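You operate a simulated robot arm through the tools that you are given. There is no shell and no other tool. Be economical: measure what you need, move in short steps, check, and stop when the job is done.

You run a simulated two-armed robot. Do the job below in one go: nothing can be reset, and whatever is moved stays where it is left.

TASK
Put the light teal tube on the white bench away on the shelf under the long bench. Put one of the white knitted rolls from the white bench in the medium basin. Put the green-rim black cone from the grey bench on the blue bench. Pick up the grey-rim teal cone with one hand, pass it to the other hand and put it on the wooden table. Take the black tube on the blue bench and put it away on the grey bench. Take the navy tube on the wooden table and put it away on the shelf under the packing table. Push the left drawer shut. Take the pink-rim white cone on the drawer bench and put it away on the low shelf of the drawer bench. Close the right drawer. Press the measure key two times. Take the black brown-rim cone and leave it on the green-edged setting card. Do these in any order. Set down upright: green-rim black cone, pink-rim white cone.

Only the result counts: the job must be done as asked and must still hold three seconds after the hand-in. Knocking over, shifting, dropping, spilling or breaking anything else fails it.

THE ROBOT
Two 7-joint arms with two-finger parallel grippers on one trunk, on a base that drives. Base frame: it is fixed to the floor where the robot stands at the start and does not move with it; the origin is under the middle of the robot, x ahead of it, y to its left, z up; the surface under the hand at the start is at about z = 0.84. Units: m, degrees, N and s.
The left shoulder is at the start at [0.069, 0.182, 1.111], the right one opposite. With the tool pointing down near the work surface each hand reaches from about 0.3 to 0.74 m from the robot's upright axis, wherever it stands, measured 20 degrees to its own side. Places, roughly: black brown-rim cone [1, -2, 1]; black tube (26x8x3 cm) [3.1, 2.4, 0.9]; blue bench [3.4, 2.3, 0.8]; green-edged setting card [1, 0.5, 0.75]; green-rim black cone [0.75, 1.25, 1]; grey bench [1, 1, 0.8]; grey-rim teal cone [1.25, 1.5, 1]; left drawer [5.1, -0.8, 0.7]; light teal tube [0.75, 0.25, 0.75]; low shelf of the drawer bench [5.3, -1.3, 0.2]; measure key [2.7, -0.9, 0.9]; medium basin (32x30x15 cm) [0.4, -0.2, 0.9]; navy tube (30x8x3 cm) [5.4, 0.9, 0.8]; pink-rim white cone [5.25, -1.5, 1]; right drawer [5, -1.9, 0.7]; shelf under the long bench [3, -0.1, 0.2]; shelf under the packing table [3.7, -0.1, 0.2]; white knitted roll (6x6x8 cm) [0.3, 0.1, 0.9]; wooden table [5.3, 0.3, 0.8]. Payload 3.91 kg a hand.
The tool frame of a hand sits at the grasp point between the pads (the TCP): z along the fingers, y along the line on which they close. The tips reach 0.03 m beyond it. The gripper opens to 0.11 m. The fingers are 0.02 m wide and 0.01 m thick; the gripper's body (0.048 by 0.112 m) begins 0.055 m behind the TCP.
Orientation is told as [roll, pitch, yaw] about the base's x, y, z axes, in that order, counted from this pose: with the fingers straight down and closing along the base's y, the tool's x points along the base's -x, its y along +y and its z along -z.

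THE INTERFACE
- The arms move only by the tool jog_arm. It takes "left_series", "right_series" or both (then of equal length, played together; a hand with none holds still); each is a list of rows, each a list of 7 numbers: the opening in per cent of the stroke, from 0 (shut) to 100 (fully open), then the shift along the tool's x, y, z in m, then the turn, a rotation vector about the tool's x, y, z in rad. In form: [[claw, tx, ty, tz, wx, wy, wz], ...]. A call has 1 to 12 rows; each row shifts and turns the commanded pose from where the row before left it, along the tool's axes as they then stand. Rows are played at 5 a second. More than 0.05 m and 8.6 degrees between two rows, or a gripper value outside its range, and nothing of the call is played. A pose out of reach is approached as far as the arm can. The call stops where the force on the tool passes 40 N (or 10 N more than at its start, if that is more) or the arm is blocked; 0.2 s more then pass. The fingers move at their own pace (about 0.072 m/s each) and stop on an object; they squeeze with about 33 N. The grip force told is the motor's: it shows also when the fingers shut on nothing. Time passes only in rows, and 0.2 s behind the last, so rows that do not move let the fingers close. It gives the time, the measured TCP pose, the force on the tool (base axes), the opening and the grip force at its end, in the units of the frame above (readings bear some noise), with the torque about the TCP (base axes, N m) and any sound that the robot's microphone picked up, and new pictures: "views" is both (left out), scene, wrist or none (wrist: the cameras of the hands that moved).
- Cameras (640 x 400 px; columns grow to the right, rows downward): "scene" is now at [0.2069, 0.012, 1.2914]; the picture's right is [0.14, -0.99, 0.00], its down [-0.65, -0.09, -0.76] and it looks along [0.75, 0.10, -0.65] (base axes); focal length 214 px, centre (320, 200). "left" rides on the left gripper at [0.072, -0.017, -0.103] in its tool frame; the picture's right is [0.23, 0.97, 0.00], its down [-0.76, 0.18, -0.62] and it looks along [-0.61, 0.14, 0.78] (tool axes); focal length 222 px, centre (320, 200). "right" rides on the right gripper at [0.072, 0.017, -0.103] in its tool frame; the picture's right is [-0.23, 0.97, 0.00], its down [-0.76, -0.18, -0.62] and it looks along [-0.61, -0.14, 0.78] (tool axes); focal length 222 px, centre (320, 200). There is no depth. A picture from a camera that has moved, and an enlarged one, comes with that camera's place and axes in the base frame and with its lens.
- raise_lower(by): slides the trunk up (or, below 0, down) by that many m; the arms and the scene camera ride with it, the base frame stays. It gives what a move gives, with no picture.
- steer(legs): drives the robot by 1 to 6 legs, each [ahead, left, turn to the left] in m, m and degrees, along the robot's own axes; the way and the turn of a leg run together, so that a leg with both is an arc; at most 1.5 m and 180 degrees a leg. The arms and the cameras ride along, it lands a little off, and it stops where it bumps. It gives what a move gives, and a new picture of the scene camera.
- head_to(pan, tilt): turns the head with the scene camera to pan (to the left, within 80 degrees either way) and tilt (down, from -29 to 69), counted from straight ahead of the robot. It gives what a move gives, and a new picture of the scene camera.
- inspect(camera, box): a new picture of the part [left, top, right, bottom] of that camera's present view, enlarged. It takes no simulated time.
- close_job(): hands the job in; it is judged then, once.

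Go step by step. Nothing tells you exact positions but the pictures and the camera data: compare them with the known pose of the tool, close in by small moves and look again before you grip or let go. The budget is 525 turns and 360 pictures, counting those below and the enlarged ones. Unless the task says otherwise, let go and move clear before handing in.

The tools are called after "Emit:" as name(argument=value, ...) on one line, values as JSON. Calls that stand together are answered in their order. jog_arm: Moves the arms, as the interface text tells. Its arguments: {"type":"object","properties":{"left_series":{"type":"array","items":{"type":"array","items":{"type":"number"}}},"right_series":{"type":"array","items":{"type":"array","items":{"type":"number"}}},"views":{"type":"string","enum":["both","scene","wrist","none"]}},"required":[]} The other tools are called the same way: raise_lower (by) slides the trunk up or down; steer (legs) drives the base; head_to (pan, tilt) turns the head that bears the scene camera; inspect (camera, box) takes an enlarged picture of a part of a camera's view; close_job () hands the job in.

At the start:

```text
t: 0.0
left_tool_pos: [0.508, 0.3522, 1.1827]
left_tcp_rot: [0.0, 0.0, 0.1]
left_wrist_force: [0.1, 0.3, -0.1]
left_ft_torque: [0.01, -0.02, 0.0]
left_finger_gap: 0.1102
left_finger_force: 0.1
right_tool_pos: [0.4827, -0.0186, 1.1839]
right_tcp_rot: [0.0, 0.0, 0.0]
right_wrist_force: [-0.5, 0.1, 0.0]
right_ft_torque: [0.02, -0.04, 0.02]
right_finger_gap: 0.1101
right_finger_force: 0.1
trunk travel left (down, up): [-0.375, 0.139]
robot x, y, heading: [-0.0007, -0.0017, 0.0]
head pan, tilt: [8.0, 40.9]
```

scene: 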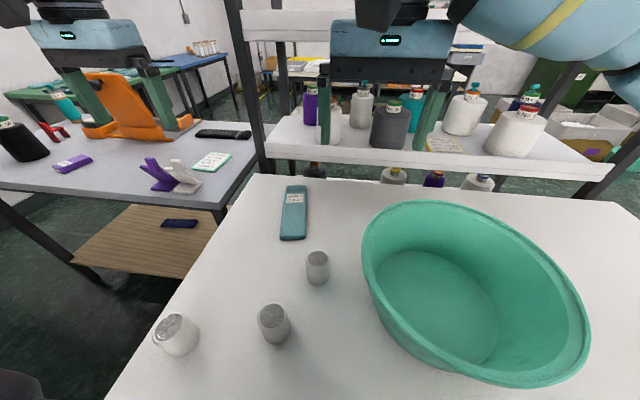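
right: 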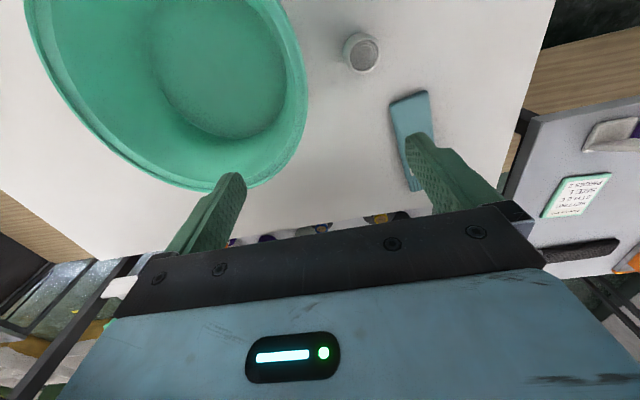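
left: 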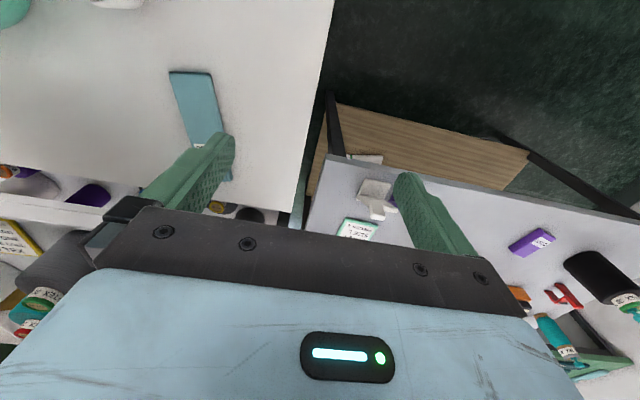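

I see the white bench with three small rolls, a teal tube and the basin. I'll look closer at these before touching anything.

Emit:
inspect(camera="scene", box=[140, 170, 380, 370])

Emit:
inspect(camera="scene", box=[0, 0, 280, 200])

```text
2.00 times, centred on (260, 270) of scene
camera zoom: at [0.2069, 0.012, 1.2914], right [0.14, -0.99, 0.0], down [-0.65, -0.09, -0.76], along [0.75, 0.1, -0.65], focal length 429 px, centre (440, 60)
```

zoom: 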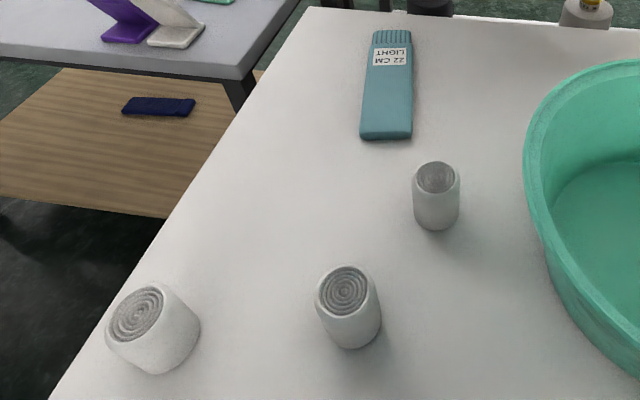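

```text
2.00 times, centred on (140, 100) of scene
camera zoom: at [0.2069, 0.012, 1.2914], right [0.14, -0.99, 0.0], down [-0.65, -0.09, -0.76], along [0.75, 0.1, -0.65], focal length 429 px, centre (680, 400)
```

zoom: 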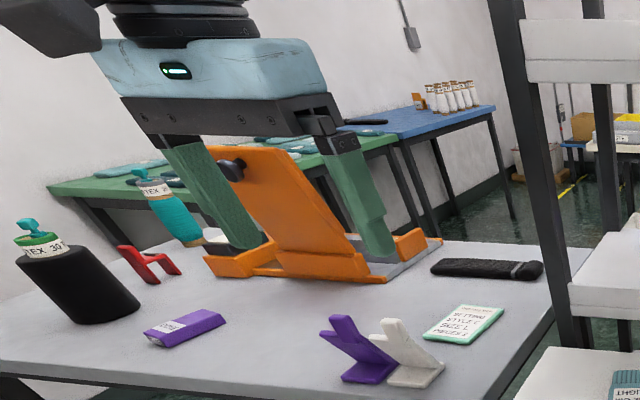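

The rolls are all white knitted; the middle one at about [0.338, 0.107] is well clear of the others. I go above it with the right hand.

Emit:
jog_arm(right_series=[[100, 0.024, 0.021, 0.03, 0, 0, 0], [100, 0.024, 0.021, 0.03, 0, 0, 0], [100, 0.024, 0.021, 0.03, 0, 0, 0], [100, 0.024, 0.021, 0.03, 0, 0, 0], [100, 0.024, 0.021, 0.03, 0, 0, 0], [100, 0.024, 0.021, 0.03, 0, 0, 0]])

```text
t: 1.4
left_tool_pos: [0.5064, 0.3531, 1.184]
left_tcp_rot: [0.1, -0.1, 0.0]
left_wrist_force: [-0.4, -0.5, -1.1]
left_ft_torque: [0.01, 0.0, 0.03]
left_finger_gap: 0.1101
left_finger_force: 0.0
right_tool_pos: [0.3383, 0.1093, 1.0039]
right_tcp_rot: [0.1, 0.0, -0.1]
right_wrist_force: [0.2, -0.7, 0.1]
right_ft_torque: [0.0, -0.01, 0.03]
right_finger_gap: 0.1101
right_finger_force: 0.0
trunk travel left (down, up): [-0.375, 0.139]
robot x, y, heading: [-0.0015, -0.0011, 0.1]
head pan, tilt: [8.0, 40.9]
camera scene: at [0.2067, 0.0126, 1.2914], right [0.14, -0.99, 0.0], down [-0.65, -0.09, -0.76], along [0.75, 0.1, -0.65], focal length 214 px, centre (320, 200)
camera right: at [0.2654, 0.1248, 1.1067], right [0.23, 0.97, 0.0], down [0.76, -0.18, 0.62], along [0.61, -0.14, -0.78], focal length 222 px, centre (320, 200)
```

scene: 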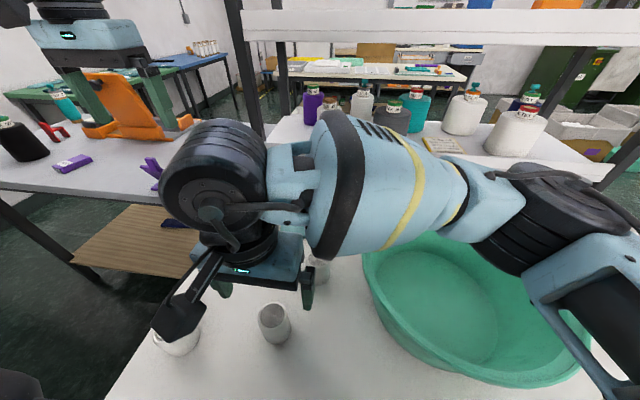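
right: 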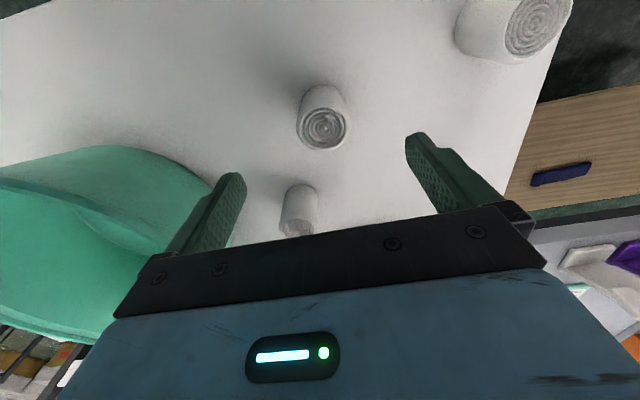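

The roll is right below the hand at [0.337, 0.110]. I descend and grip.

Emit:
jog_arm(right_series=[[100, 0, 0, 0.04, 0, 0, 0], [100, 0, 0, 0.04, 0, 0, 0], [100, 0, 0, 0.037, 0, 0, 0], [0, 0, 0, 0, 0, 0, 0], [0, 0, 0, 0, 0, 0, 0], [0, 0, 0, 0, 0, 0, 0], [0, 0, 0, -0.04, 0, 0, 0], [0, 0, 0, -0.04, 0, 0, 0], [0, 0, 0, -0.04, 0, 0, 0], [0, 0, 0, -0.04, 0, 0, 0], [0, 0, 0, -0.04, 0, 0, 0]])

```text
t: 3.8
left_tool_pos: [0.5076, 0.3516, 1.1829]
left_tcp_rot: [0.1, 0.0, 0.0]
left_wrist_force: [0.7, -0.5, 0.5]
left_ft_torque: [-0.01, 0.01, 0.02]
left_finger_gap: 0.1096
left_finger_force: 0.1
right_tool_pos: [0.3374, 0.1082, 1.0887]
right_tcp_rot: [-0.1, 0.0, 0.2]
right_wrist_force: [0.0, 1.1, -1.5]
right_ft_torque: [0.01, 0.0, 0.0]
right_finger_gap: 0.0501
right_finger_force: 33.2
trunk travel left (down, up): [-0.375, 0.139]
robot x, y, heading: [-0.0017, -0.0024, 0.1]
head pan, tilt: [8.0, 40.9]
camera scene: at [0.2064, 0.012, 1.2914], right [0.14, -0.99, 0.0], down [-0.65, -0.09, -0.76], along [0.75, 0.1, -0.65], focal length 214 px, centre (320, 200)
camera right: at [0.2648, 0.1236, 1.1928], right [0.23, 0.97, 0.0], down [0.76, -0.18, 0.62], along [0.61, -0.14, -0.78], focal length 222 px, centre (320, 200)
```

scene: 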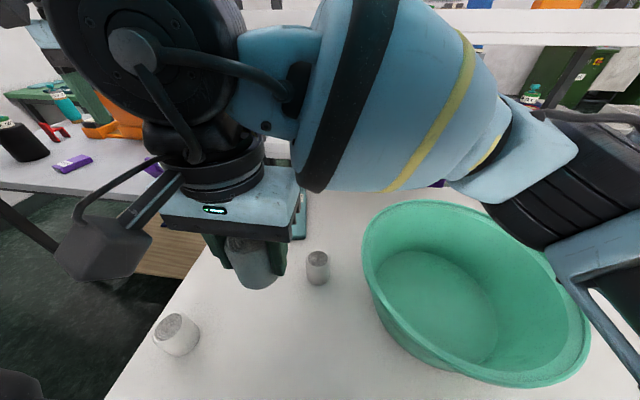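
right: 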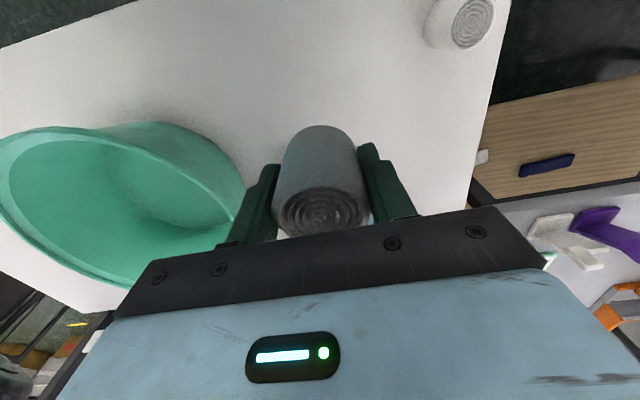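

The roll is held. I carry it over the basin centre (about [0.425, -0.197]) and lower it in.

Emit:
jog_arm(right_series=[[0, -0.0125, -0.0436, 0, 0, 0, 0], [0, -0.0125, -0.0436, 0, 0, 0, 0], [0, -0.0125, -0.0436, 0, 0, 0, 0], [0, -0.0125, -0.0436, 0, 0, 0, 0], [0, -0.0125, -0.0436, 0, 0, 0, 0], [0, -0.0125, -0.0436, 0, 0, 0, 0], [0, -0.0125, -0.0436, 0, 0, 0, 0], [0, 0, 0, 0.04, 0, 0, 0], [0, 0, 0, 0.04, 0, 0, 0]])

```text
t: 5.8
left_tool_pos: [0.507, 0.3528, 1.183]
left_tcp_rot: [0.0, 0.0, 0.0]
left_wrist_force: [-0.3, -0.3, 1.0]
left_ft_torque: [0.02, 0.01, 0.0]
left_finger_gap: 0.1103
left_finger_force: 0.1
right_tool_pos: [0.4232, -0.1993, 1.0077]
right_tcp_rot: [0.0, -0.1, 0.0]
right_wrist_force: [0.6, -0.4, -0.8]
right_ft_torque: [0.02, 0.01, 0.02]
right_finger_gap: 0.0504
right_finger_force: 33.0
trunk travel left (down, up): [-0.375, 0.139]
robot x, y, heading: [0.0002, -0.0011, 0.0]
head pan, tilt: [8.0, 40.9]
camera scene: at [0.2069, 0.0114, 1.2914], right [0.14, -0.99, 0.0], down [-0.65, -0.09, -0.76], along [0.75, 0.1, -0.65], focal length 214 px, centre (320, 200)
camera right: at [0.3503, -0.1829, 1.1103], right [0.23, 0.97, 0.0], down [0.76, -0.18, 0.62], along [0.61, -0.14, -0.78], focal length 222 px, centre (320, 200)
```

scene: 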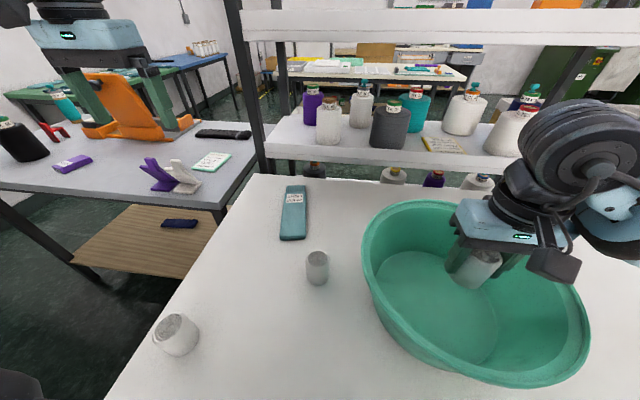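
right: 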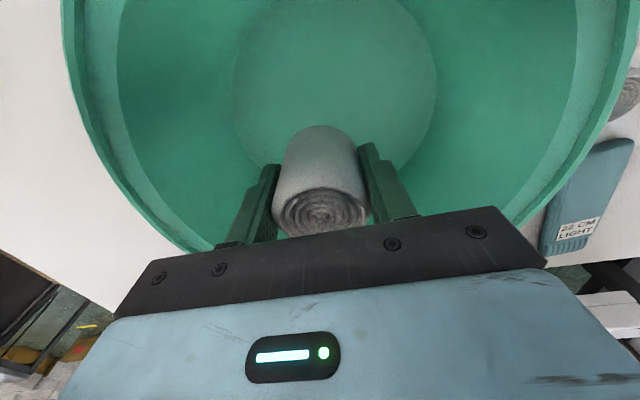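

The roll hangs nearly over the basin floor's centre. I lower it, release and lift clear.

Emit:
jog_arm(right_series=[[0, 0.015, 0.015, 0.03, 0, 0, 0], [0, 0, 0, 0.03, 0, 0, 0], [0, 0, 0, 0.03, 0, 0, 0], [100, 0, 0, 0, 0, 0, 0], [100, 0, 0, 0, 0, 0, 0], [100, 0, 0, 0, 0, 0, 0], [100, 0, 0, -0.04, 0, 0, 0], [100, 0, 0, -0.04, 0, 0, 0], [100, 0, 0, -0.04, 0, 0, 0], [100, 0, 0, -0.04, 0, 0, 0]])

```text
t: 8.0
left_tool_pos: [0.5076, 0.3532, 1.1841]
left_tcp_rot: [0.0, 0.0, 0.0]
left_wrist_force: [0.0, -0.1, 0.1]
left_ft_torque: [0.03, -0.01, 0.04]
left_finger_gap: 0.11
left_finger_force: 0.0
right_tool_pos: [0.4113, -0.1813, 1.0781]
right_tcp_rot: [0.1, 0.0, 0.0]
right_wrist_force: [0.2, -0.8, 0.2]
right_ft_torque: [0.03, -0.01, -0.02]
right_finger_gap: 0.11
right_finger_force: 0.0
trunk travel left (down, up): [-0.375, 0.139]
robot x, y, heading: [-0.0002, 0.0008, -0.0]
head pan, tilt: [8.0, 40.9]
camera scene: at [0.2065, 0.0123, 1.2914], right [0.14, -0.99, 0.0], down [-0.65, -0.09, -0.76], along [0.75, 0.1, -0.65], focal length 214 px, centre (320, 200)
camera right: at [0.3384, -0.1648, 1.1809], right [0.23, 0.97, 0.0], down [0.76, -0.18, 0.62], along [0.61, -0.14, -0.78], focal length 222 px, centre (320, 200)
```

scene: 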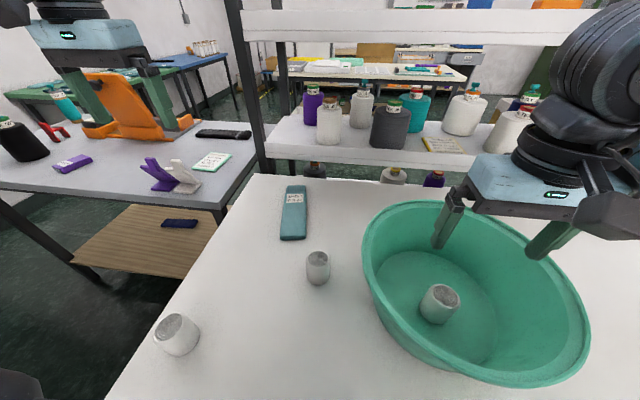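
right: 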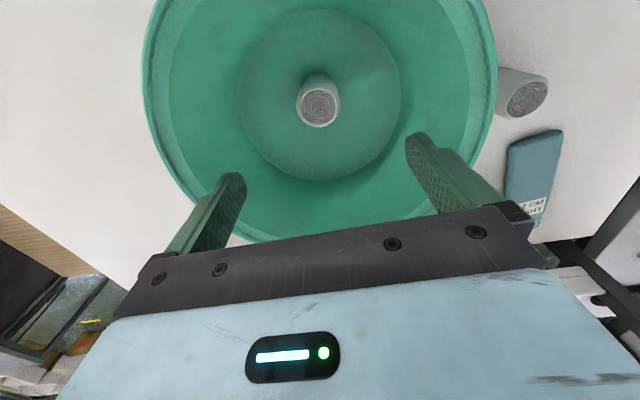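

The roll sits in the basin. Now I survey the room with the head to plan the route.

Emit:
head_to(pan=0, tilt=10)

Emit:
head_to(pan=60, tilt=20)

Emit:
head_to(pan=-60, tilt=20)

```text
t: 9.0
left_tool_pos: [0.5071, 0.3519, 1.1833]
left_tcp_rot: [0.0, 0.0, 0.0]
left_wrist_force: [0.6, -0.2, 0.6]
left_ft_torque: [0.01, 0.0, -0.02]
left_finger_gap: 0.1102
left_finger_force: 0.0
right_tool_pos: [0.4125, -0.1825, 1.0766]
right_tcp_rot: [0.0, 0.0, 0.0]
right_wrist_force: [0.5, 0.0, -0.3]
right_ft_torque: [0.0, -0.01, 0.01]
right_finger_gap: 0.11
right_finger_force: 0.0
trunk travel left (down, up): [-0.375, 0.139]
robot x, y, heading: [0.001, -0.001, 0.2]
head pan, tilt: [0.0, 10.0]
camera scene: at [0.2163, 0.0003, 1.3402], right [0.0, -1.0, 0.0], down [-0.17, 0.0, -0.98], along [0.98, 0.0, -0.17], focal length 214 px, centre (320, 200)
```

scene: 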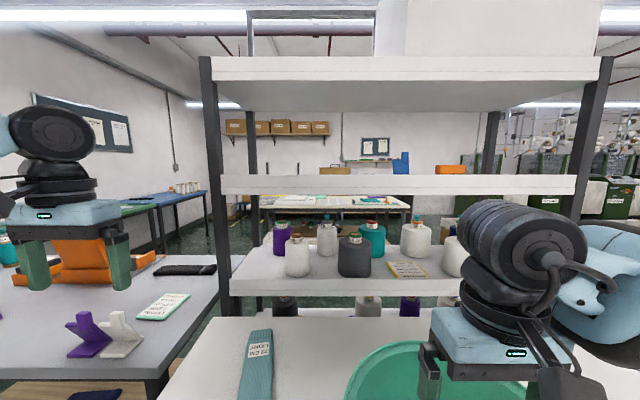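

```text
t: 10.3
left_tool_pos: [0.5073, 0.353, 1.1839]
left_tcp_rot: [-0.1, 0.0, 0.0]
left_wrist_force: [0.7, -0.4, 0.6]
left_ft_torque: [-0.04, 0.01, -0.01]
left_finger_gap: 0.11
left_finger_force: 0.0
right_tool_pos: [0.4115, -0.1824, 1.0762]
right_tcp_rot: [0.0, 0.0, 0.0]
right_wrist_force: [-0.6, -0.3, 0.2]
right_ft_torque: [0.0, -0.01, -0.01]
right_finger_gap: 0.1099
right_finger_force: 0.0
trunk travel left (down, up): [-0.375, 0.139]
robot x, y, heading: [0.0013, -0.0004, 0.0]
head pan, tilt: [60.0, 20.0]
camera scene: at [0.1699, 0.0809, 1.3241], right [0.87, -0.5, 0.0], down [-0.17, -0.3, -0.94], along [0.47, 0.81, -0.34], focal length 214 px, centre (320, 200)
```

scene: 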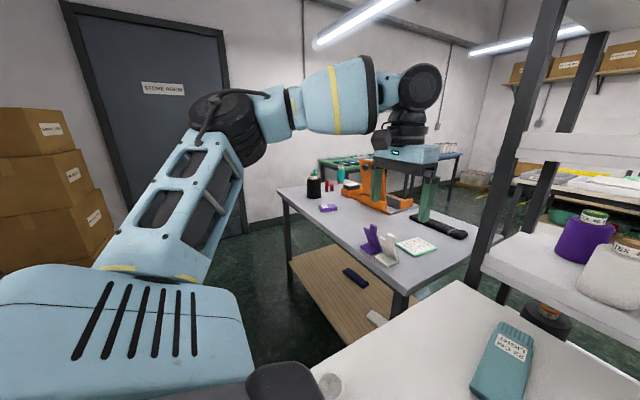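

```text
t: 12.3
left_tool_pos: [0.5079, 0.3529, 1.1835]
left_tcp_rot: [0.0, 0.1, 0.0]
left_wrist_force: [0.0, -0.3, 0.4]
left_ft_torque: [0.02, 0.0, -0.02]
left_finger_gap: 0.1102
left_finger_force: 0.1
right_tool_pos: [0.4111, -0.1813, 1.0773]
right_tcp_rot: [0.0, 0.0, -0.1]
right_wrist_force: [0.8, 0.5, 0.4]
right_ft_torque: [0.02, -0.03, 0.02]
right_finger_gap: 0.1101
right_finger_force: 0.1
trunk travel left (down, up): [-0.375, 0.139]
robot x, y, heading: [-0.0003, -0.0054, 0.0]
head pan, tilt: [-60.0, 20.0]
camera scene: at [0.1699, -0.0803, 1.324], right [-0.87, -0.5, 0.0], down [-0.17, 0.3, -0.94], along [0.47, -0.81, -0.34], focal length 214 px, centre (320, 200)
```

scene: 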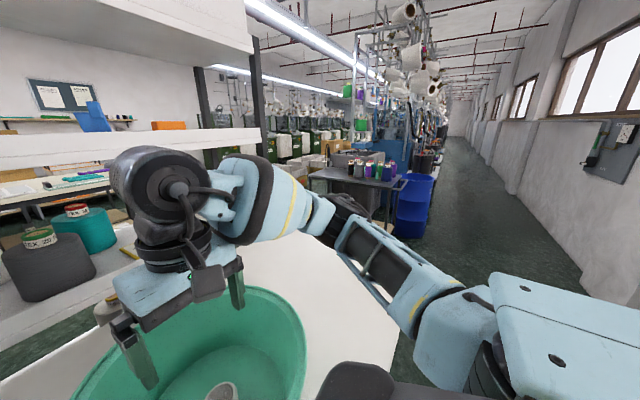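

The dark table with cones is to the right around [0.9, -1.9]; the brown-rim cone should be there. I raise the right hand and drive round the white bench's right end, facing that table.

Emit:
jog_arm(right_series=[[100, 0, 0, -0.045, 0, 0, 0], [100, 0, 0, -0.045, 0, 0, 0], [100, 0, 0, -0.04, 0, 0, 0]], views="none")

Emit:
steer(legs=[[-0.4, 0, 0], [0, 0, -90], [0.6, 0, 0]])

Emit:
head_to(pan=20, tilt=25)

```text
t: 13.1
left_tool_pos: [0.5072, 0.3527, 1.1841]
left_tcp_rot: [0.0, -0.2, 0.0]
left_wrist_force: [-0.4, 0.3, 0.8]
left_ft_torque: [0.01, -0.02, -0.03]
left_finger_gap: 0.1099
left_finger_force: 0.1
right_tool_pos: [0.4093, -0.1824, 1.2086]
right_tcp_rot: [-0.1, 0.0, 0.0]
right_wrist_force: [-0.2, 0.4, 0.7]
right_ft_torque: [-0.01, -0.02, -0.02]
right_finger_gap: 0.11
right_finger_force: 0.0
trunk travel left (down, up): [-0.375, 0.139]
robot x, y, heading: [-0.001, -0.0001, 0.0]
head pan, tilt: [-60.0, 20.0]
```

```text
t: 22.4
left_tool_pos: [-0.0532, -1.1149, 1.1827]
left_tcp_rot: [0.0, 0.0, -90.2]
left_wrist_force: [0.5, -0.9, 1.0]
left_ft_torque: [0.01, 0.02, 0.0]
left_finger_gap: 0.11
left_finger_force: 0.0
right_tool_pos: [-0.5892, -1.016, 1.2067]
right_tcp_rot: [0.0, 0.0, -90.2]
right_wrist_force: [-0.1, -0.1, -0.3]
right_ft_torque: [0.06, 0.01, 0.01]
right_finger_gap: 0.11
right_finger_force: 0.0
trunk travel left (down, up): [-0.375, 0.139]
robot x, y, heading: [-0.4034, -0.6067, -90.4]
head pan, tilt: [-60.0, 20.0]
camera scene: at [-0.4862, -0.7756, 1.324], right [-0.5, 0.87, 0.0], down [0.3, 0.17, -0.94], along [-0.82, -0.47, -0.34], focal length 214 px, centre (320, 200)
```

scene: 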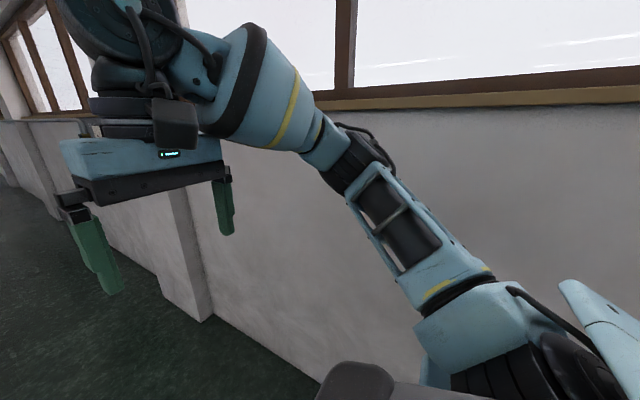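

```text
t: 23.9
left_tool_pos: [-0.0539, -1.1142, 1.1835]
left_tcp_rot: [0.0, -0.1, -90.2]
left_wrist_force: [-0.5, -0.4, 0.2]
left_ft_torque: [-0.02, 0.0, 0.0]
left_finger_gap: 0.11
left_finger_force: 0.0
right_tool_pos: [-0.5883, -1.0163, 1.2077]
right_tcp_rot: [0.0, 0.0, -90.2]
right_wrist_force: [-0.2, 1.1, 0.0]
right_ft_torque: [-0.01, 0.01, 0.0]
right_finger_gap: 0.1101
right_finger_force: 0.1
trunk travel left (down, up): [-0.375, 0.139]
robot x, y, heading: [-0.4025, -0.6085, -90.4]
head pan, tilt: [20.0, 25.0]
camera scene: at [-0.3742, -0.8159, 1.316], right [-0.94, -0.34, 0.0], down [-0.14, 0.4, -0.91], along [0.31, -0.85, -0.42], focal length 214 px, centre (320, 200)
```

scene: 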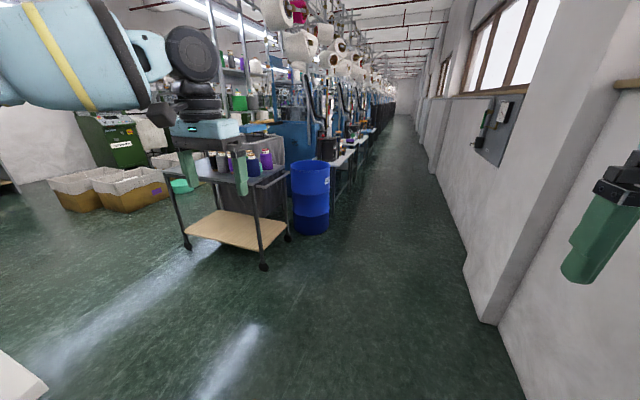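

The cones stand on a dark trolley. I drive ahead and then strafe left to face it.

Emit:
steer(legs=[[0.45, 0, 0], [0, 1.12, 0]])

Emit:
head_to(pan=0, tilt=30)

```text
t: 31.4
left_tool_pos: [0.4405, -1.5623, 1.1819]
left_tcp_rot: [-0.1, 0.0, -89.1]
left_wrist_force: [-0.1, -0.5, -0.5]
left_ft_torque: [0.0, -0.05, -0.03]
left_finger_gap: 0.11
left_finger_force: 0.1
right_tool_pos: [-0.0951, -1.4728, 1.2095]
right_tcp_rot: [-0.1, -0.1, -89.1]
right_wrist_force: [-0.4, -0.5, 0.8]
right_ft_torque: [-0.01, 0.0, 0.03]
right_finger_gap: 0.1101
right_finger_force: 0.0
trunk travel left (down, up): [-0.375, 0.139]
robot x, y, heading: [0.0803, -1.0587, -89.2]
head pan, tilt: [20.0, 25.0]
stopped in leg 2: the robot was blocked; the commanded pose is now the measured one
camera scene: at [0.1146, -1.2698, 1.3158], right [-0.94, -0.35, 0.0], down [-0.15, 0.4, -0.91], along [0.32, -0.85, -0.42], focal length 214 px, centre (320, 200)
```

scene: 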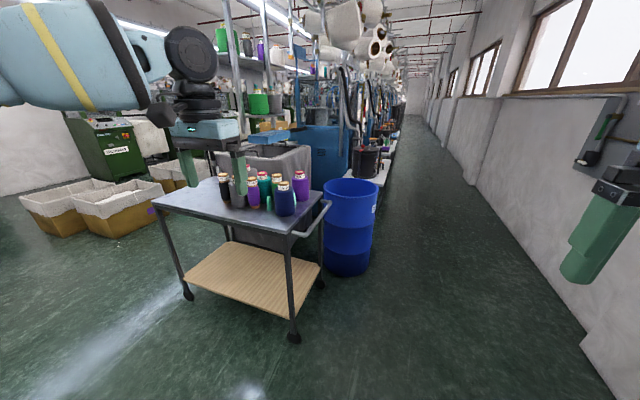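

```text
t: 32.2
left_tool_pos: [0.4416, -1.5628, 1.1833]
left_tcp_rot: [-0.1, 0.1, -89.0]
left_wrist_force: [0.8, 0.4, 0.7]
left_ft_torque: [0.03, -0.01, 0.01]
left_finger_gap: 0.1102
left_finger_force: 0.0
right_tool_pos: [-0.0951, -1.4714, 1.2079]
right_tcp_rot: [-0.1, -0.1, -89.0]
right_wrist_force: [-0.1, -0.8, -0.4]
right_ft_torque: [-0.01, 0.01, 0.01]
right_finger_gap: 0.11
right_finger_force: 0.0
trunk travel left (down, up): [-0.375, 0.139]
robot x, y, heading: [0.076, -1.0594, -89.2]
head pan, tilt: [0.0, 30.0]
camera scene: at [0.0837, -1.273, 1.308], right [-1.0, -0.01, 0.0], down [-0.01, 0.5, -0.87], along [0.01, -0.87, -0.5], focal length 214 px, centre (320, 200)
```

scene: 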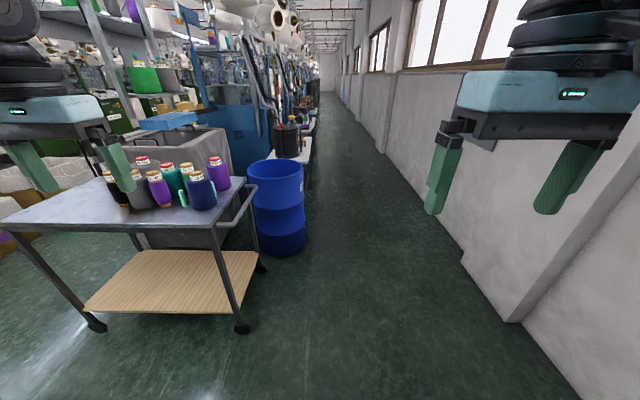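

The strafe was blocked by the white bench's end; I go further forward before strafing.

Emit:
steer(legs=[[0.22, 0, 0], [0, 0.7, 0]])

```text
t: 40.0
left_tool_pos: [1.1236, -1.7768, 1.1818]
left_tcp_rot: [-0.1, 0.0, -89.9]
left_wrist_force: [0.1, -0.5, -0.5]
left_ft_torque: [0.02, 0.0, -0.03]
left_finger_gap: 0.1102
left_finger_force: 0.1
right_tool_pos: [0.5882, -1.6803, 1.2071]
right_tcp_rot: [0.0, 0.0, -89.8]
right_wrist_force: [0.5, 0.3, -0.9]
right_ft_torque: [0.01, 0.01, -0.04]
right_finger_gap: 0.11
right_finger_force: 0.1
trunk travel left (down, up): [-0.375, 0.139]
robot x, y, heading: [0.772, -1.2692, -89.8]
head pan, tilt: [0.0, 30.0]
camera scene: at [0.7692, -1.4841, 1.308], right [-1.0, 0.0, 0.0], down [0.0, 0.5, -0.87], along [0.0, -0.87, -0.5], focal length 214 px, centre (320, 200)
```

scene: 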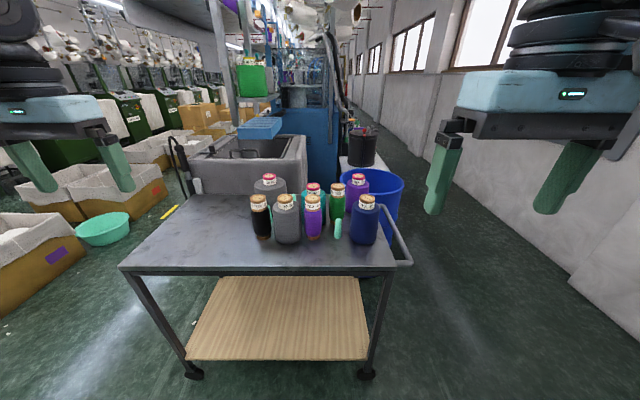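

Emit:
inspect(camera="scene", box=[230, 160, 410, 272])

```text
3.56 times, centred on (320, 216) of scene
camera zoom: at [0.7692, -1.4841, 1.308], right [-1.0, 0.0, 0.0], down [0.0, 0.5, -0.87], along [0.0, -0.87, -0.5], focal length 763 px, centre (320, 143)
```

zoom: 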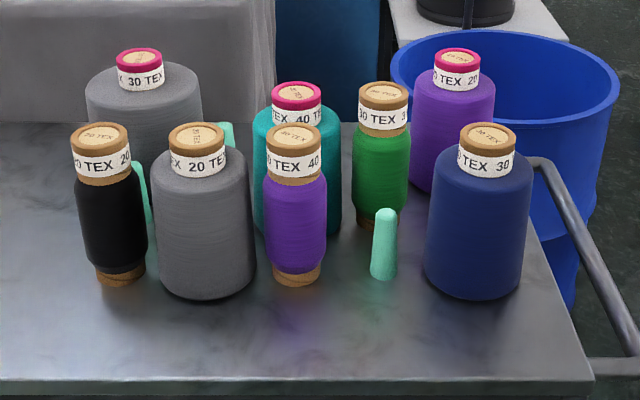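

The black brown-rim cone is the front-left one, roughly at [0.95, -2.04]. I drive a bit closer and look at it with the left wrist camera.

Emit:
steer(legs=[[0.2, 0, 0]])

Emit:
jog_arm(left_series=[[100, 0, -0.045, 0, 0, 0, 0], [100, 0, -0.045, 0, 0, 0, 0], [100, 0, -0.03, 0, 0, 0, 0]])

```text
t: 41.6
left_tool_pos: [1.1243, -1.9784, 1.1833]
left_tcp_rot: [-0.1, 0.0, -89.7]
left_wrist_force: [-0.1, 0.2, -0.2]
left_ft_torque: [0.01, -0.01, -0.03]
left_finger_gap: 0.1099
left_finger_force: 0.0
right_tool_pos: [0.5873, -1.8819, 1.2081]
right_tcp_rot: [0.0, -0.2, -89.8]
right_wrist_force: [0.1, -0.5, -0.5]
right_ft_torque: [0.01, 0.01, 0.03]
right_finger_gap: 0.11
right_finger_force: 0.1
trunk travel left (down, up): [-0.375, 0.139]
robot x, y, heading: [0.7705, -1.4697, -90.0]
head pan, tilt: [0.0, 30.0]
camera scene: at [0.7694, -1.6857, 1.308], right [-1.0, 0.0, 0.0], down [0.0, 0.5, -0.87], along [0.0, -0.87, -0.5], focal length 214 px, centre (320, 200)
```

scene: 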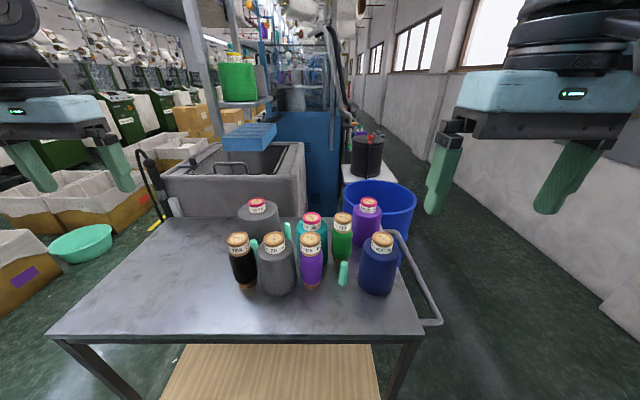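

```text
t: 42.4
left_tool_pos: [1.0045, -1.9819, 1.1821]
left_tcp_rot: [-0.2, 0.1, -89.7]
left_wrist_force: [-0.4, -0.3, -0.4]
left_ft_torque: [-0.02, -0.01, -0.06]
left_finger_gap: 0.1102
left_finger_force: 0.1
right_tool_pos: [0.5894, -1.8828, 1.2073]
right_tcp_rot: [0.1, -0.1, -89.9]
right_wrist_force: [-0.4, -0.1, -0.4]
right_ft_torque: [0.04, 0.02, 0.01]
right_finger_gap: 0.11
right_finger_force: 0.1
trunk travel left (down, up): [-0.375, 0.139]
robot x, y, heading: [0.7672, -1.4709, -90.0]
head pan, tilt: [0.0, 30.0]
camera scene: at [0.7694, -1.686, 1.3079], right [-1.0, 0.0, 0.0], down [0.0, 0.5, -0.87], along [0.0, -0.87, -0.5], focal length 214 px, centre (320, 200)
camera left: at [0.987, -1.9084, 1.2864], right [0.97, 0.23, 0.0], down [0.18, -0.76, 0.62], along [0.14, -0.61, -0.78], focal length 222 px, centre (320, 200)
```

scene: 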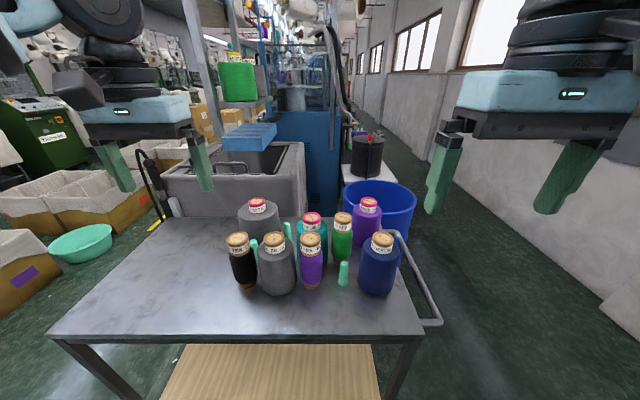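
left: 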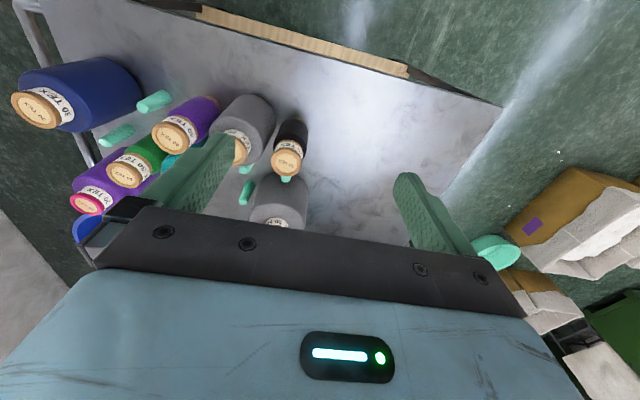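

I triangulate the black cone's top to [0.972, -2.095, 0.96] with a big gap only fore and aft. I turn the left hand 90° so it closes along that direction and come above it.

Emit:
jog_arm(left_series=[[100, 0, 0, 0, 0, 0, 0.1428], [100, 0, 0, 0, 0, 0, 0.1428], [100, 0, 0, 0, 0, 0, 0.1428], [100, 0, 0, 0, 0, 0, 0.1428], [100, 0, 0, 0, 0, 0, 0.1428], [100, 0, 0, 0, 0, 0, 0.1428], [100, 0, 0, 0, 0, 0, 0.1428], [100, 0, 0, 0, 0, 0, 0.1428], [100, 0, 0, 0, 0, 0, 0.1428], [100, 0, 0, 0, 0, 0, 0.1428], [100, 0, 0, 0, 0, 0, 0.1428]], views="none")

Emit:
jog_arm(left_series=[[100, -0.011, 0.038, 0.02, 0, 0, 0], [100, -0.011, 0.038, 0.02, 0, 0, 0], [100, -0.011, 0.037, 0.02, 0, 0, 0], [100, 0, 0, 0.03, 0, 0, 0]])

```text
t: 44.8
left_tool_pos: [1.0048, -1.9783, 1.1841]
left_tcp_rot: [-0.1, -0.1, -179.8]
left_wrist_force: [-0.2, 0.1, 0.2]
left_ft_torque: [0.03, -0.01, -0.01]
left_finger_gap: 0.11
left_finger_force: 0.1
right_tool_pos: [0.5882, -1.8827, 1.2083]
right_tcp_rot: [0.1, -0.1, -89.9]
right_wrist_force: [-0.4, 0.9, -0.2]
right_ft_torque: [-0.01, 0.0, -0.02]
right_finger_gap: 0.1101
right_finger_force: 0.1
trunk travel left (down, up): [-0.375, 0.139]
robot x, y, heading: [0.7702, -1.4692, -90.3]
head pan, tilt: [0.0, 30.0]
```

```text
t: 45.8
left_tool_pos: [1.0071, -2.0498, 1.0826]
left_tcp_rot: [0.1, -0.1, -179.8]
left_wrist_force: [-0.3, 0.1, -0.7]
left_ft_torque: [0.0, -0.03, 0.0]
left_finger_gap: 0.1098
left_finger_force: 0.0
left hand out of reach, approached as far as the arm can: row 2, 3
right_tool_pos: [0.5888, -1.8818, 1.2073]
right_tcp_rot: [-0.1, -0.1, -89.8]
right_wrist_force: [-0.1, 0.6, 0.5]
right_ft_torque: [0.02, 0.0, 0.04]
right_finger_gap: 0.1099
right_finger_force: 0.1
trunk travel left (down, up): [-0.375, 0.139]
robot x, y, heading: [0.7731, -1.4703, -89.7]
head pan, tilt: [0.0, 30.0]
camera scene: at [0.7697, -1.6857, 1.308], right [-1.0, 0.0, 0.0], down [0.0, 0.5, -0.87], along [0.0, -0.87, -0.5], focal length 214 px, centre (320, 200)
camera left: at [1.0806, -2.0319, 1.1874], right [0.23, -0.97, 0.0], down [-0.76, -0.18, 0.63], along [-0.61, -0.15, -0.78], focal length 222 px, centre (320, 200)
```

scene: 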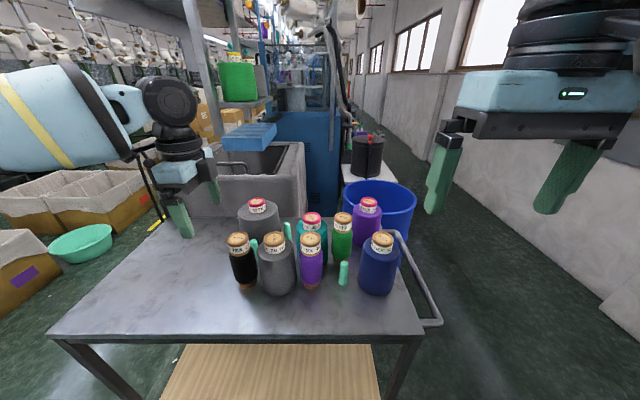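
left: 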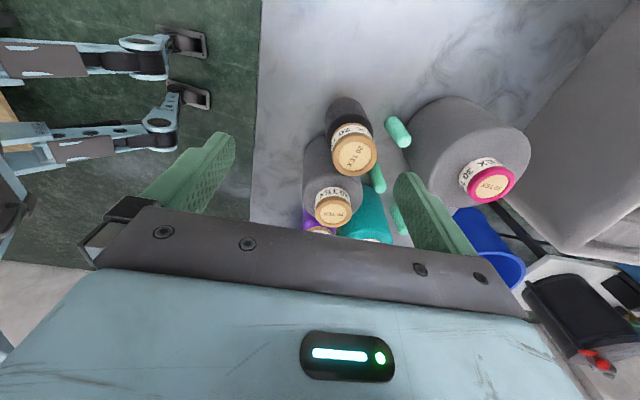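

I see the cone top at about [0.976, -2.097]; reach is limited high up, so I lower somewhat and then shift over it.

Emit:
jog_arm(left_series=[[100, 0, 0, 0.04, 0, 0, 0], [100, -0.015, 0.022, 0, 0, 0, 0], [100, -0.016, 0.024, 0, 0, 0, 0]], views="wrist")

```text
t: 46.6
left_tool_pos: [1.0008, -2.0692, 1.0418]
left_tcp_rot: [0.0, 0.0, -179.6]
left_wrist_force: [-0.3, 1.0, 0.1]
left_ft_torque: [0.02, 0.03, 0.03]
left_finger_gap: 0.11
left_finger_force: 0.2
left hand out of reach, approached as far as the arm can: row 2, 3
right_tool_pos: [0.5887, -1.8808, 1.2081]
right_tcp_rot: [0.1, 0.0, -89.8]
right_wrist_force: [0.4, 0.4, 0.3]
right_ft_torque: [0.0, 0.02, 0.01]
right_finger_gap: 0.1101
right_finger_force: 0.1
trunk travel left (down, up): [-0.375, 0.139]
robot x, y, heading: [0.7703, -1.4686, -89.8]
head pan, tilt: [0.0, 30.0]
camera left: at [1.072, -2.0515, 1.1464], right [0.23, -0.97, 0.0], down [-0.76, -0.18, 0.62], along [-0.61, -0.15, -0.78], focal length 222 px, centre (320, 200)
```

left: 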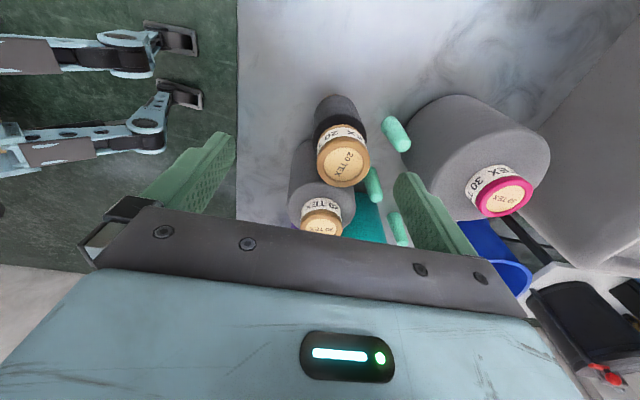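

Reach is short at this angle, and all cone tops are at about z 0.96, below the finger tips. I inch the base 7 cm forward.

Emit:
steer(legs=[[0.07, 0, 0]])

```text
t: 47.6
left_tool_pos: [0.9993, -2.1384, 1.0432]
left_tcp_rot: [0.0, -0.1, -179.8]
left_wrist_force: [-0.5, 0.6, -0.1]
left_ft_torque: [0.0, -0.02, -0.01]
left_finger_gap: 0.1102
left_finger_force: 0.0
right_tool_pos: [0.5877, -1.9514, 1.208]
right_tcp_rot: [0.1, -0.1, -89.7]
right_wrist_force: [0.0, -0.3, 0.3]
right_ft_torque: [0.02, -0.02, 0.0]
right_finger_gap: 0.1102
right_finger_force: 0.0
trunk travel left (down, up): [-0.375, 0.139]
robot x, y, heading: [0.77, -1.5413, -90.3]
head pan, tilt: [0.0, 30.0]
camera scene: at [0.7694, -1.7543, 1.3079], right [-1.0, 0.0, 0.0], down [0.0, 0.5, -0.87], along [0.0, -0.87, -0.5], focal length 214 px, centre (320, 200)
```

scene: 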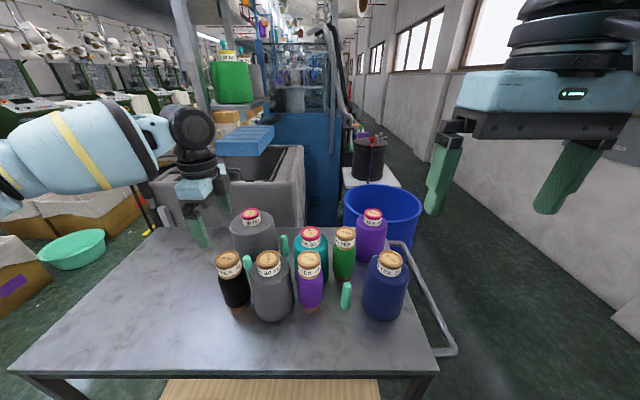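

Emit:
jog_arm(left_series=[[100, -0.012, -0.021, 0, 0, 0, 0], [100, -0.013, -0.021, 0, 0, 0, 0], [100, 0, 0, 0.03, 0, 0, 0]])

```text
t: 48.4
left_tool_pos: [0.9739, -2.098, 1.0123]
left_tcp_rot: [0.0, -0.2, -179.7]
left_wrist_force: [0.6, 0.4, -0.1]
left_ft_torque: [0.01, -0.02, -0.01]
left_finger_gap: 0.1101
left_finger_force: 0.0
right_tool_pos: [0.5887, -1.9511, 1.2089]
right_tcp_rot: [-0.1, -0.1, -89.8]
right_wrist_force: [0.2, -0.4, 0.4]
right_ft_torque: [-0.02, -0.02, 0.01]
right_finger_gap: 0.1101
right_finger_force: 0.0
trunk travel left (down, up): [-0.375, 0.139]
robot x, y, heading: [0.7729, -1.5388, -89.9]
head pan, tilt: [0.0, 30.0]
camera scene: at [0.7696, -1.7539, 1.3079], right [-1.0, 0.0, 0.0], down [0.0, 0.5, -0.87], along [0.0, -0.87, -0.5], focal length 214 px, centre (320, 200)
camera left: at [1.0469, -2.0792, 1.1158], right [0.23, -0.97, 0.0], down [-0.76, -0.18, 0.63], along [-0.61, -0.15, -0.78], focal length 222 px, centre (320, 200)
```

scene: 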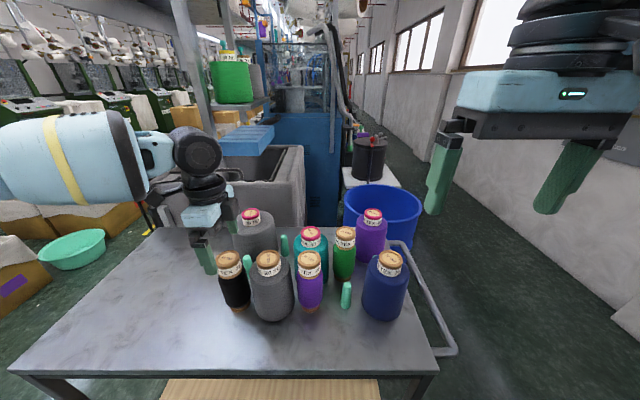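
left: 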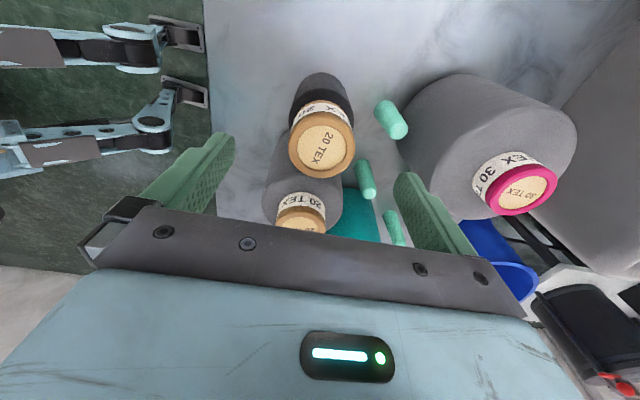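

The hand is centred over the cone. I descend onto its upper part and close.

Emit:
jog_arm(left_series=[[100, 0, 0, 0.03, 0, 0, 0], [100, 0, 0, 0.03, 0, 0, 0], [100, 0, 0, 0.03, 0, 0, 0], [0, 0, 0, 0, 0, 0, 0], [0, 0, 0, 0, 0, 0, 0], [0, 0, 0, 0, 0, 0, 0], [0, 0, 0, 0, 0, 0, 0]])

```text
t: 50.0
left_tool_pos: [0.9729, -2.0957, 0.9219]
left_tcp_rot: [-0.1, -0.1, -179.8]
left_wrist_force: [0.4, 0.2, 0.1]
left_ft_torque: [0.03, 0.0, -0.02]
left_finger_gap: 0.0608
left_finger_force: 33.7
right_tool_pos: [0.5892, -1.9492, 1.2078]
right_tcp_rot: [0.0, -0.1, -89.8]
right_wrist_force: [0.9, 0.7, 0.1]
right_ft_torque: [0.02, -0.01, -0.01]
right_finger_gap: 0.1101
right_finger_force: 0.0
trunk travel left (down, up): [-0.375, 0.139]
robot x, y, heading: [0.7722, -1.539, -90.2]
head pan, tilt: [0.0, 30.0]
camera scene: at [0.7695, -1.7536, 1.308], right [-1.0, 0.0, 0.0], down [0.0, 0.5, -0.87], along [0.0, -0.87, -0.5], focal length 214 px, centre (320, 200)
camera left: at [1.0461, -2.0782, 1.0266], right [0.23, -0.97, 0.0], down [-0.76, -0.18, 0.62], along [-0.61, -0.14, -0.78], focal length 222 px, centre (320, 200)
```

scene: 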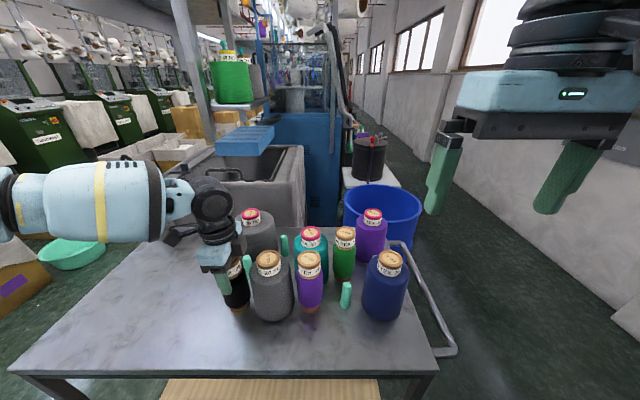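
left: 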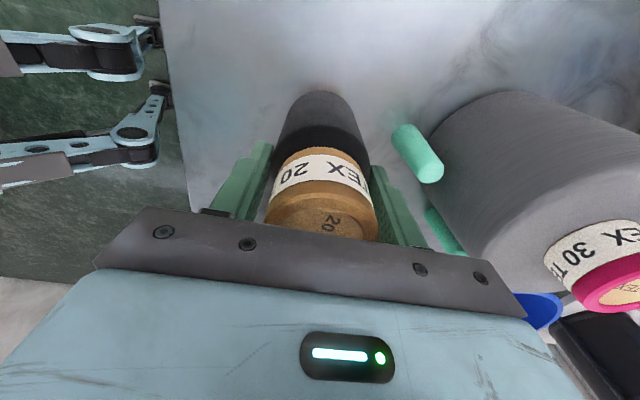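

The cone is gripped. I lift it, draw it back towards the robot and raise it.

Emit:
jog_arm(left_series=[[0, 0, 0, -0.03, 0, 0, 0], [0, 0, 0, -0.03, 0, 0, 0], [0, 0, 0, -0.03, 0, 0, 0], [0, 0, -0.01, -0.03, 0, 0, 0], [0, 0, -0.035, -0.03, 0, 0, 0], [0, 0, -0.035, -0.03, 0, 0, 0], [0, 0, -0.03, -0.03, 0, 0, 0]])

```text
t: 51.6
left_tool_pos: [0.9749, -1.9855, 1.1334]
left_tcp_rot: [0.1, -0.2, -179.8]
left_wrist_force: [0.0, 0.1, -0.3]
left_ft_torque: [-0.03, 0.02, 0.03]
left_finger_gap: 0.0613
left_finger_force: 33.1
right_tool_pos: [0.5889, -1.9487, 1.2078]
right_tcp_rot: [0.1, -0.3, -89.8]
right_wrist_force: [-0.3, 0.2, 0.0]
right_ft_torque: [0.02, -0.01, 0.0]
right_finger_gap: 0.11
right_finger_force: 0.0
trunk travel left (down, up): [-0.375, 0.139]
robot x, y, heading: [0.7716, -1.541, -90.1]
head pan, tilt: [0.0, 30.0]
camera scene: at [0.7694, -1.7524, 1.3082], right [-1.0, 0.0, 0.0], down [0.0, 0.5, -0.87], along [0.0, -0.87, -0.5], focal length 214 px, centre (320, 200)
camera left: at [1.0471, -1.967, 1.2373], right [0.23, -0.97, 0.0], down [-0.76, -0.18, 0.62], along [-0.61, -0.14, -0.78], focal length 222 px, centre (320, 200)
```

scene: 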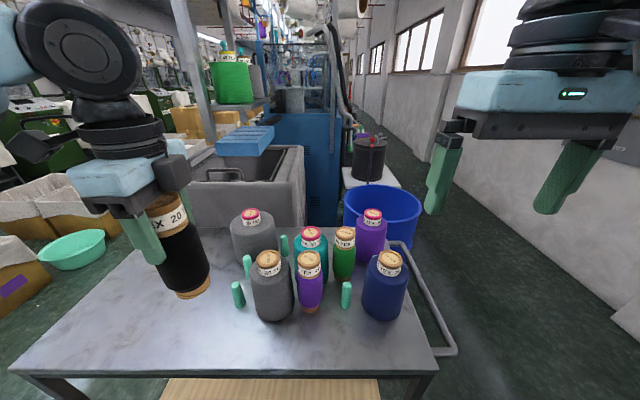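
left: 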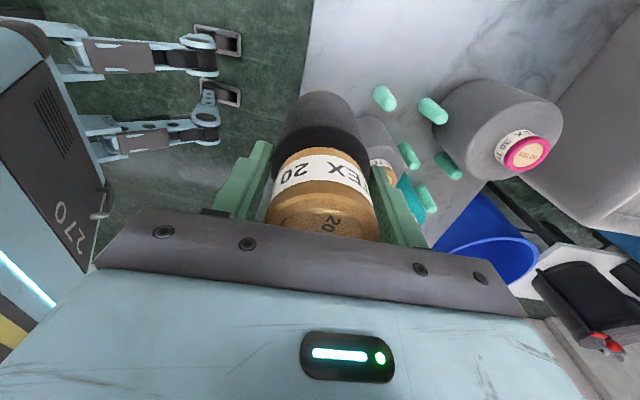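

Holding the cone at about z 1.0 (bottom). I drive back the way I came and round to the front of the grey bench.

Emit:
steer(legs=[[-0.27, 0, 0], [0, -1.25, 0], [0, 0, 90], [0, 1.5, 0], [0, 0.6, 0]])

Emit:
head_to(pan=-10, tilt=30)

```text
t: 86.3
left_tool_pos: [0.0138, 1.0109, 1.1328]
left_tcp_rot: [0.0, -0.1, -91.3]
left_wrist_force: [1.2, -0.4, -0.8]
left_ft_torque: [-0.02, 0.0, -0.01]
left_finger_gap: 0.0611
left_finger_force: 33.5
right_tool_pos: [-0.0324, 0.6249, 1.2072]
right_tcp_rot: [-0.1, 0.0, -1.4]
right_wrist_force: [0.8, -0.4, -0.5]
right_ft_torque: [-0.03, 0.01, 0.03]
right_finger_gap: 0.11
right_finger_force: 0.0
trunk travel left (down, up): [-0.375, 0.139]
robot x, y, heading: [-0.4335, 0.8176, -1.7]
head pan, tilt: [0.0, 30.0]
camera scene: at [-0.2244, 0.8125, 1.308], right [-0.03, -1.0, 0.0], down [-0.5, 0.01, -0.87], along [0.87, -0.02, -0.5], focal length 214 px, centre (320, 200)
```

scene: 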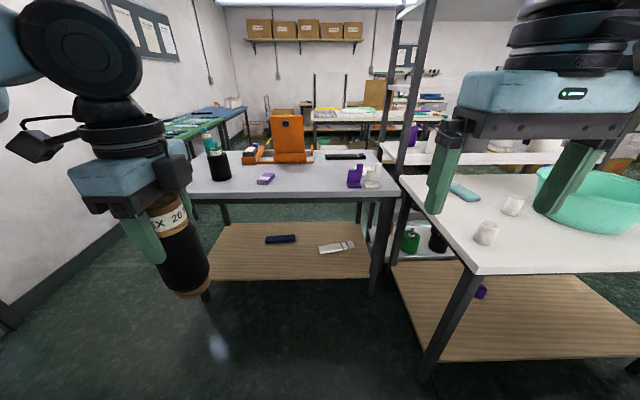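

```text
t: 87.0
left_tool_pos: [0.0139, 1.0108, 1.1333]
left_tcp_rot: [0.0, -0.1, -91.3]
left_wrist_force: [0.2, 0.1, -1.0]
left_ft_torque: [0.0, -0.02, -0.02]
left_finger_gap: 0.0612
left_finger_force: 33.0
right_tool_pos: [-0.0338, 0.6254, 1.208]
right_tcp_rot: [0.0, -0.1, -1.3]
right_wrist_force: [0.3, 0.1, 0.1]
right_ft_torque: [-0.01, 0.03, 0.0]
right_finger_gap: 0.1099
right_finger_force: 0.0
trunk travel left (down, up): [-0.375, 0.139]
robot x, y, heading: [-0.4419, 0.8179, -1.7]
head pan, tilt: [-10.0, 30.0]
camera scene: at [-0.2261, 0.7968, 1.308], right [-0.2, -0.98, 0.0], down [-0.49, 0.1, -0.87], along [0.85, -0.17, -0.5], focal length 214 px, centre (320, 200)
```

scene: 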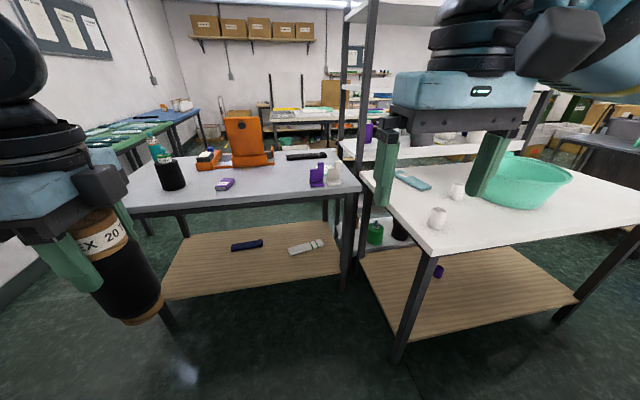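

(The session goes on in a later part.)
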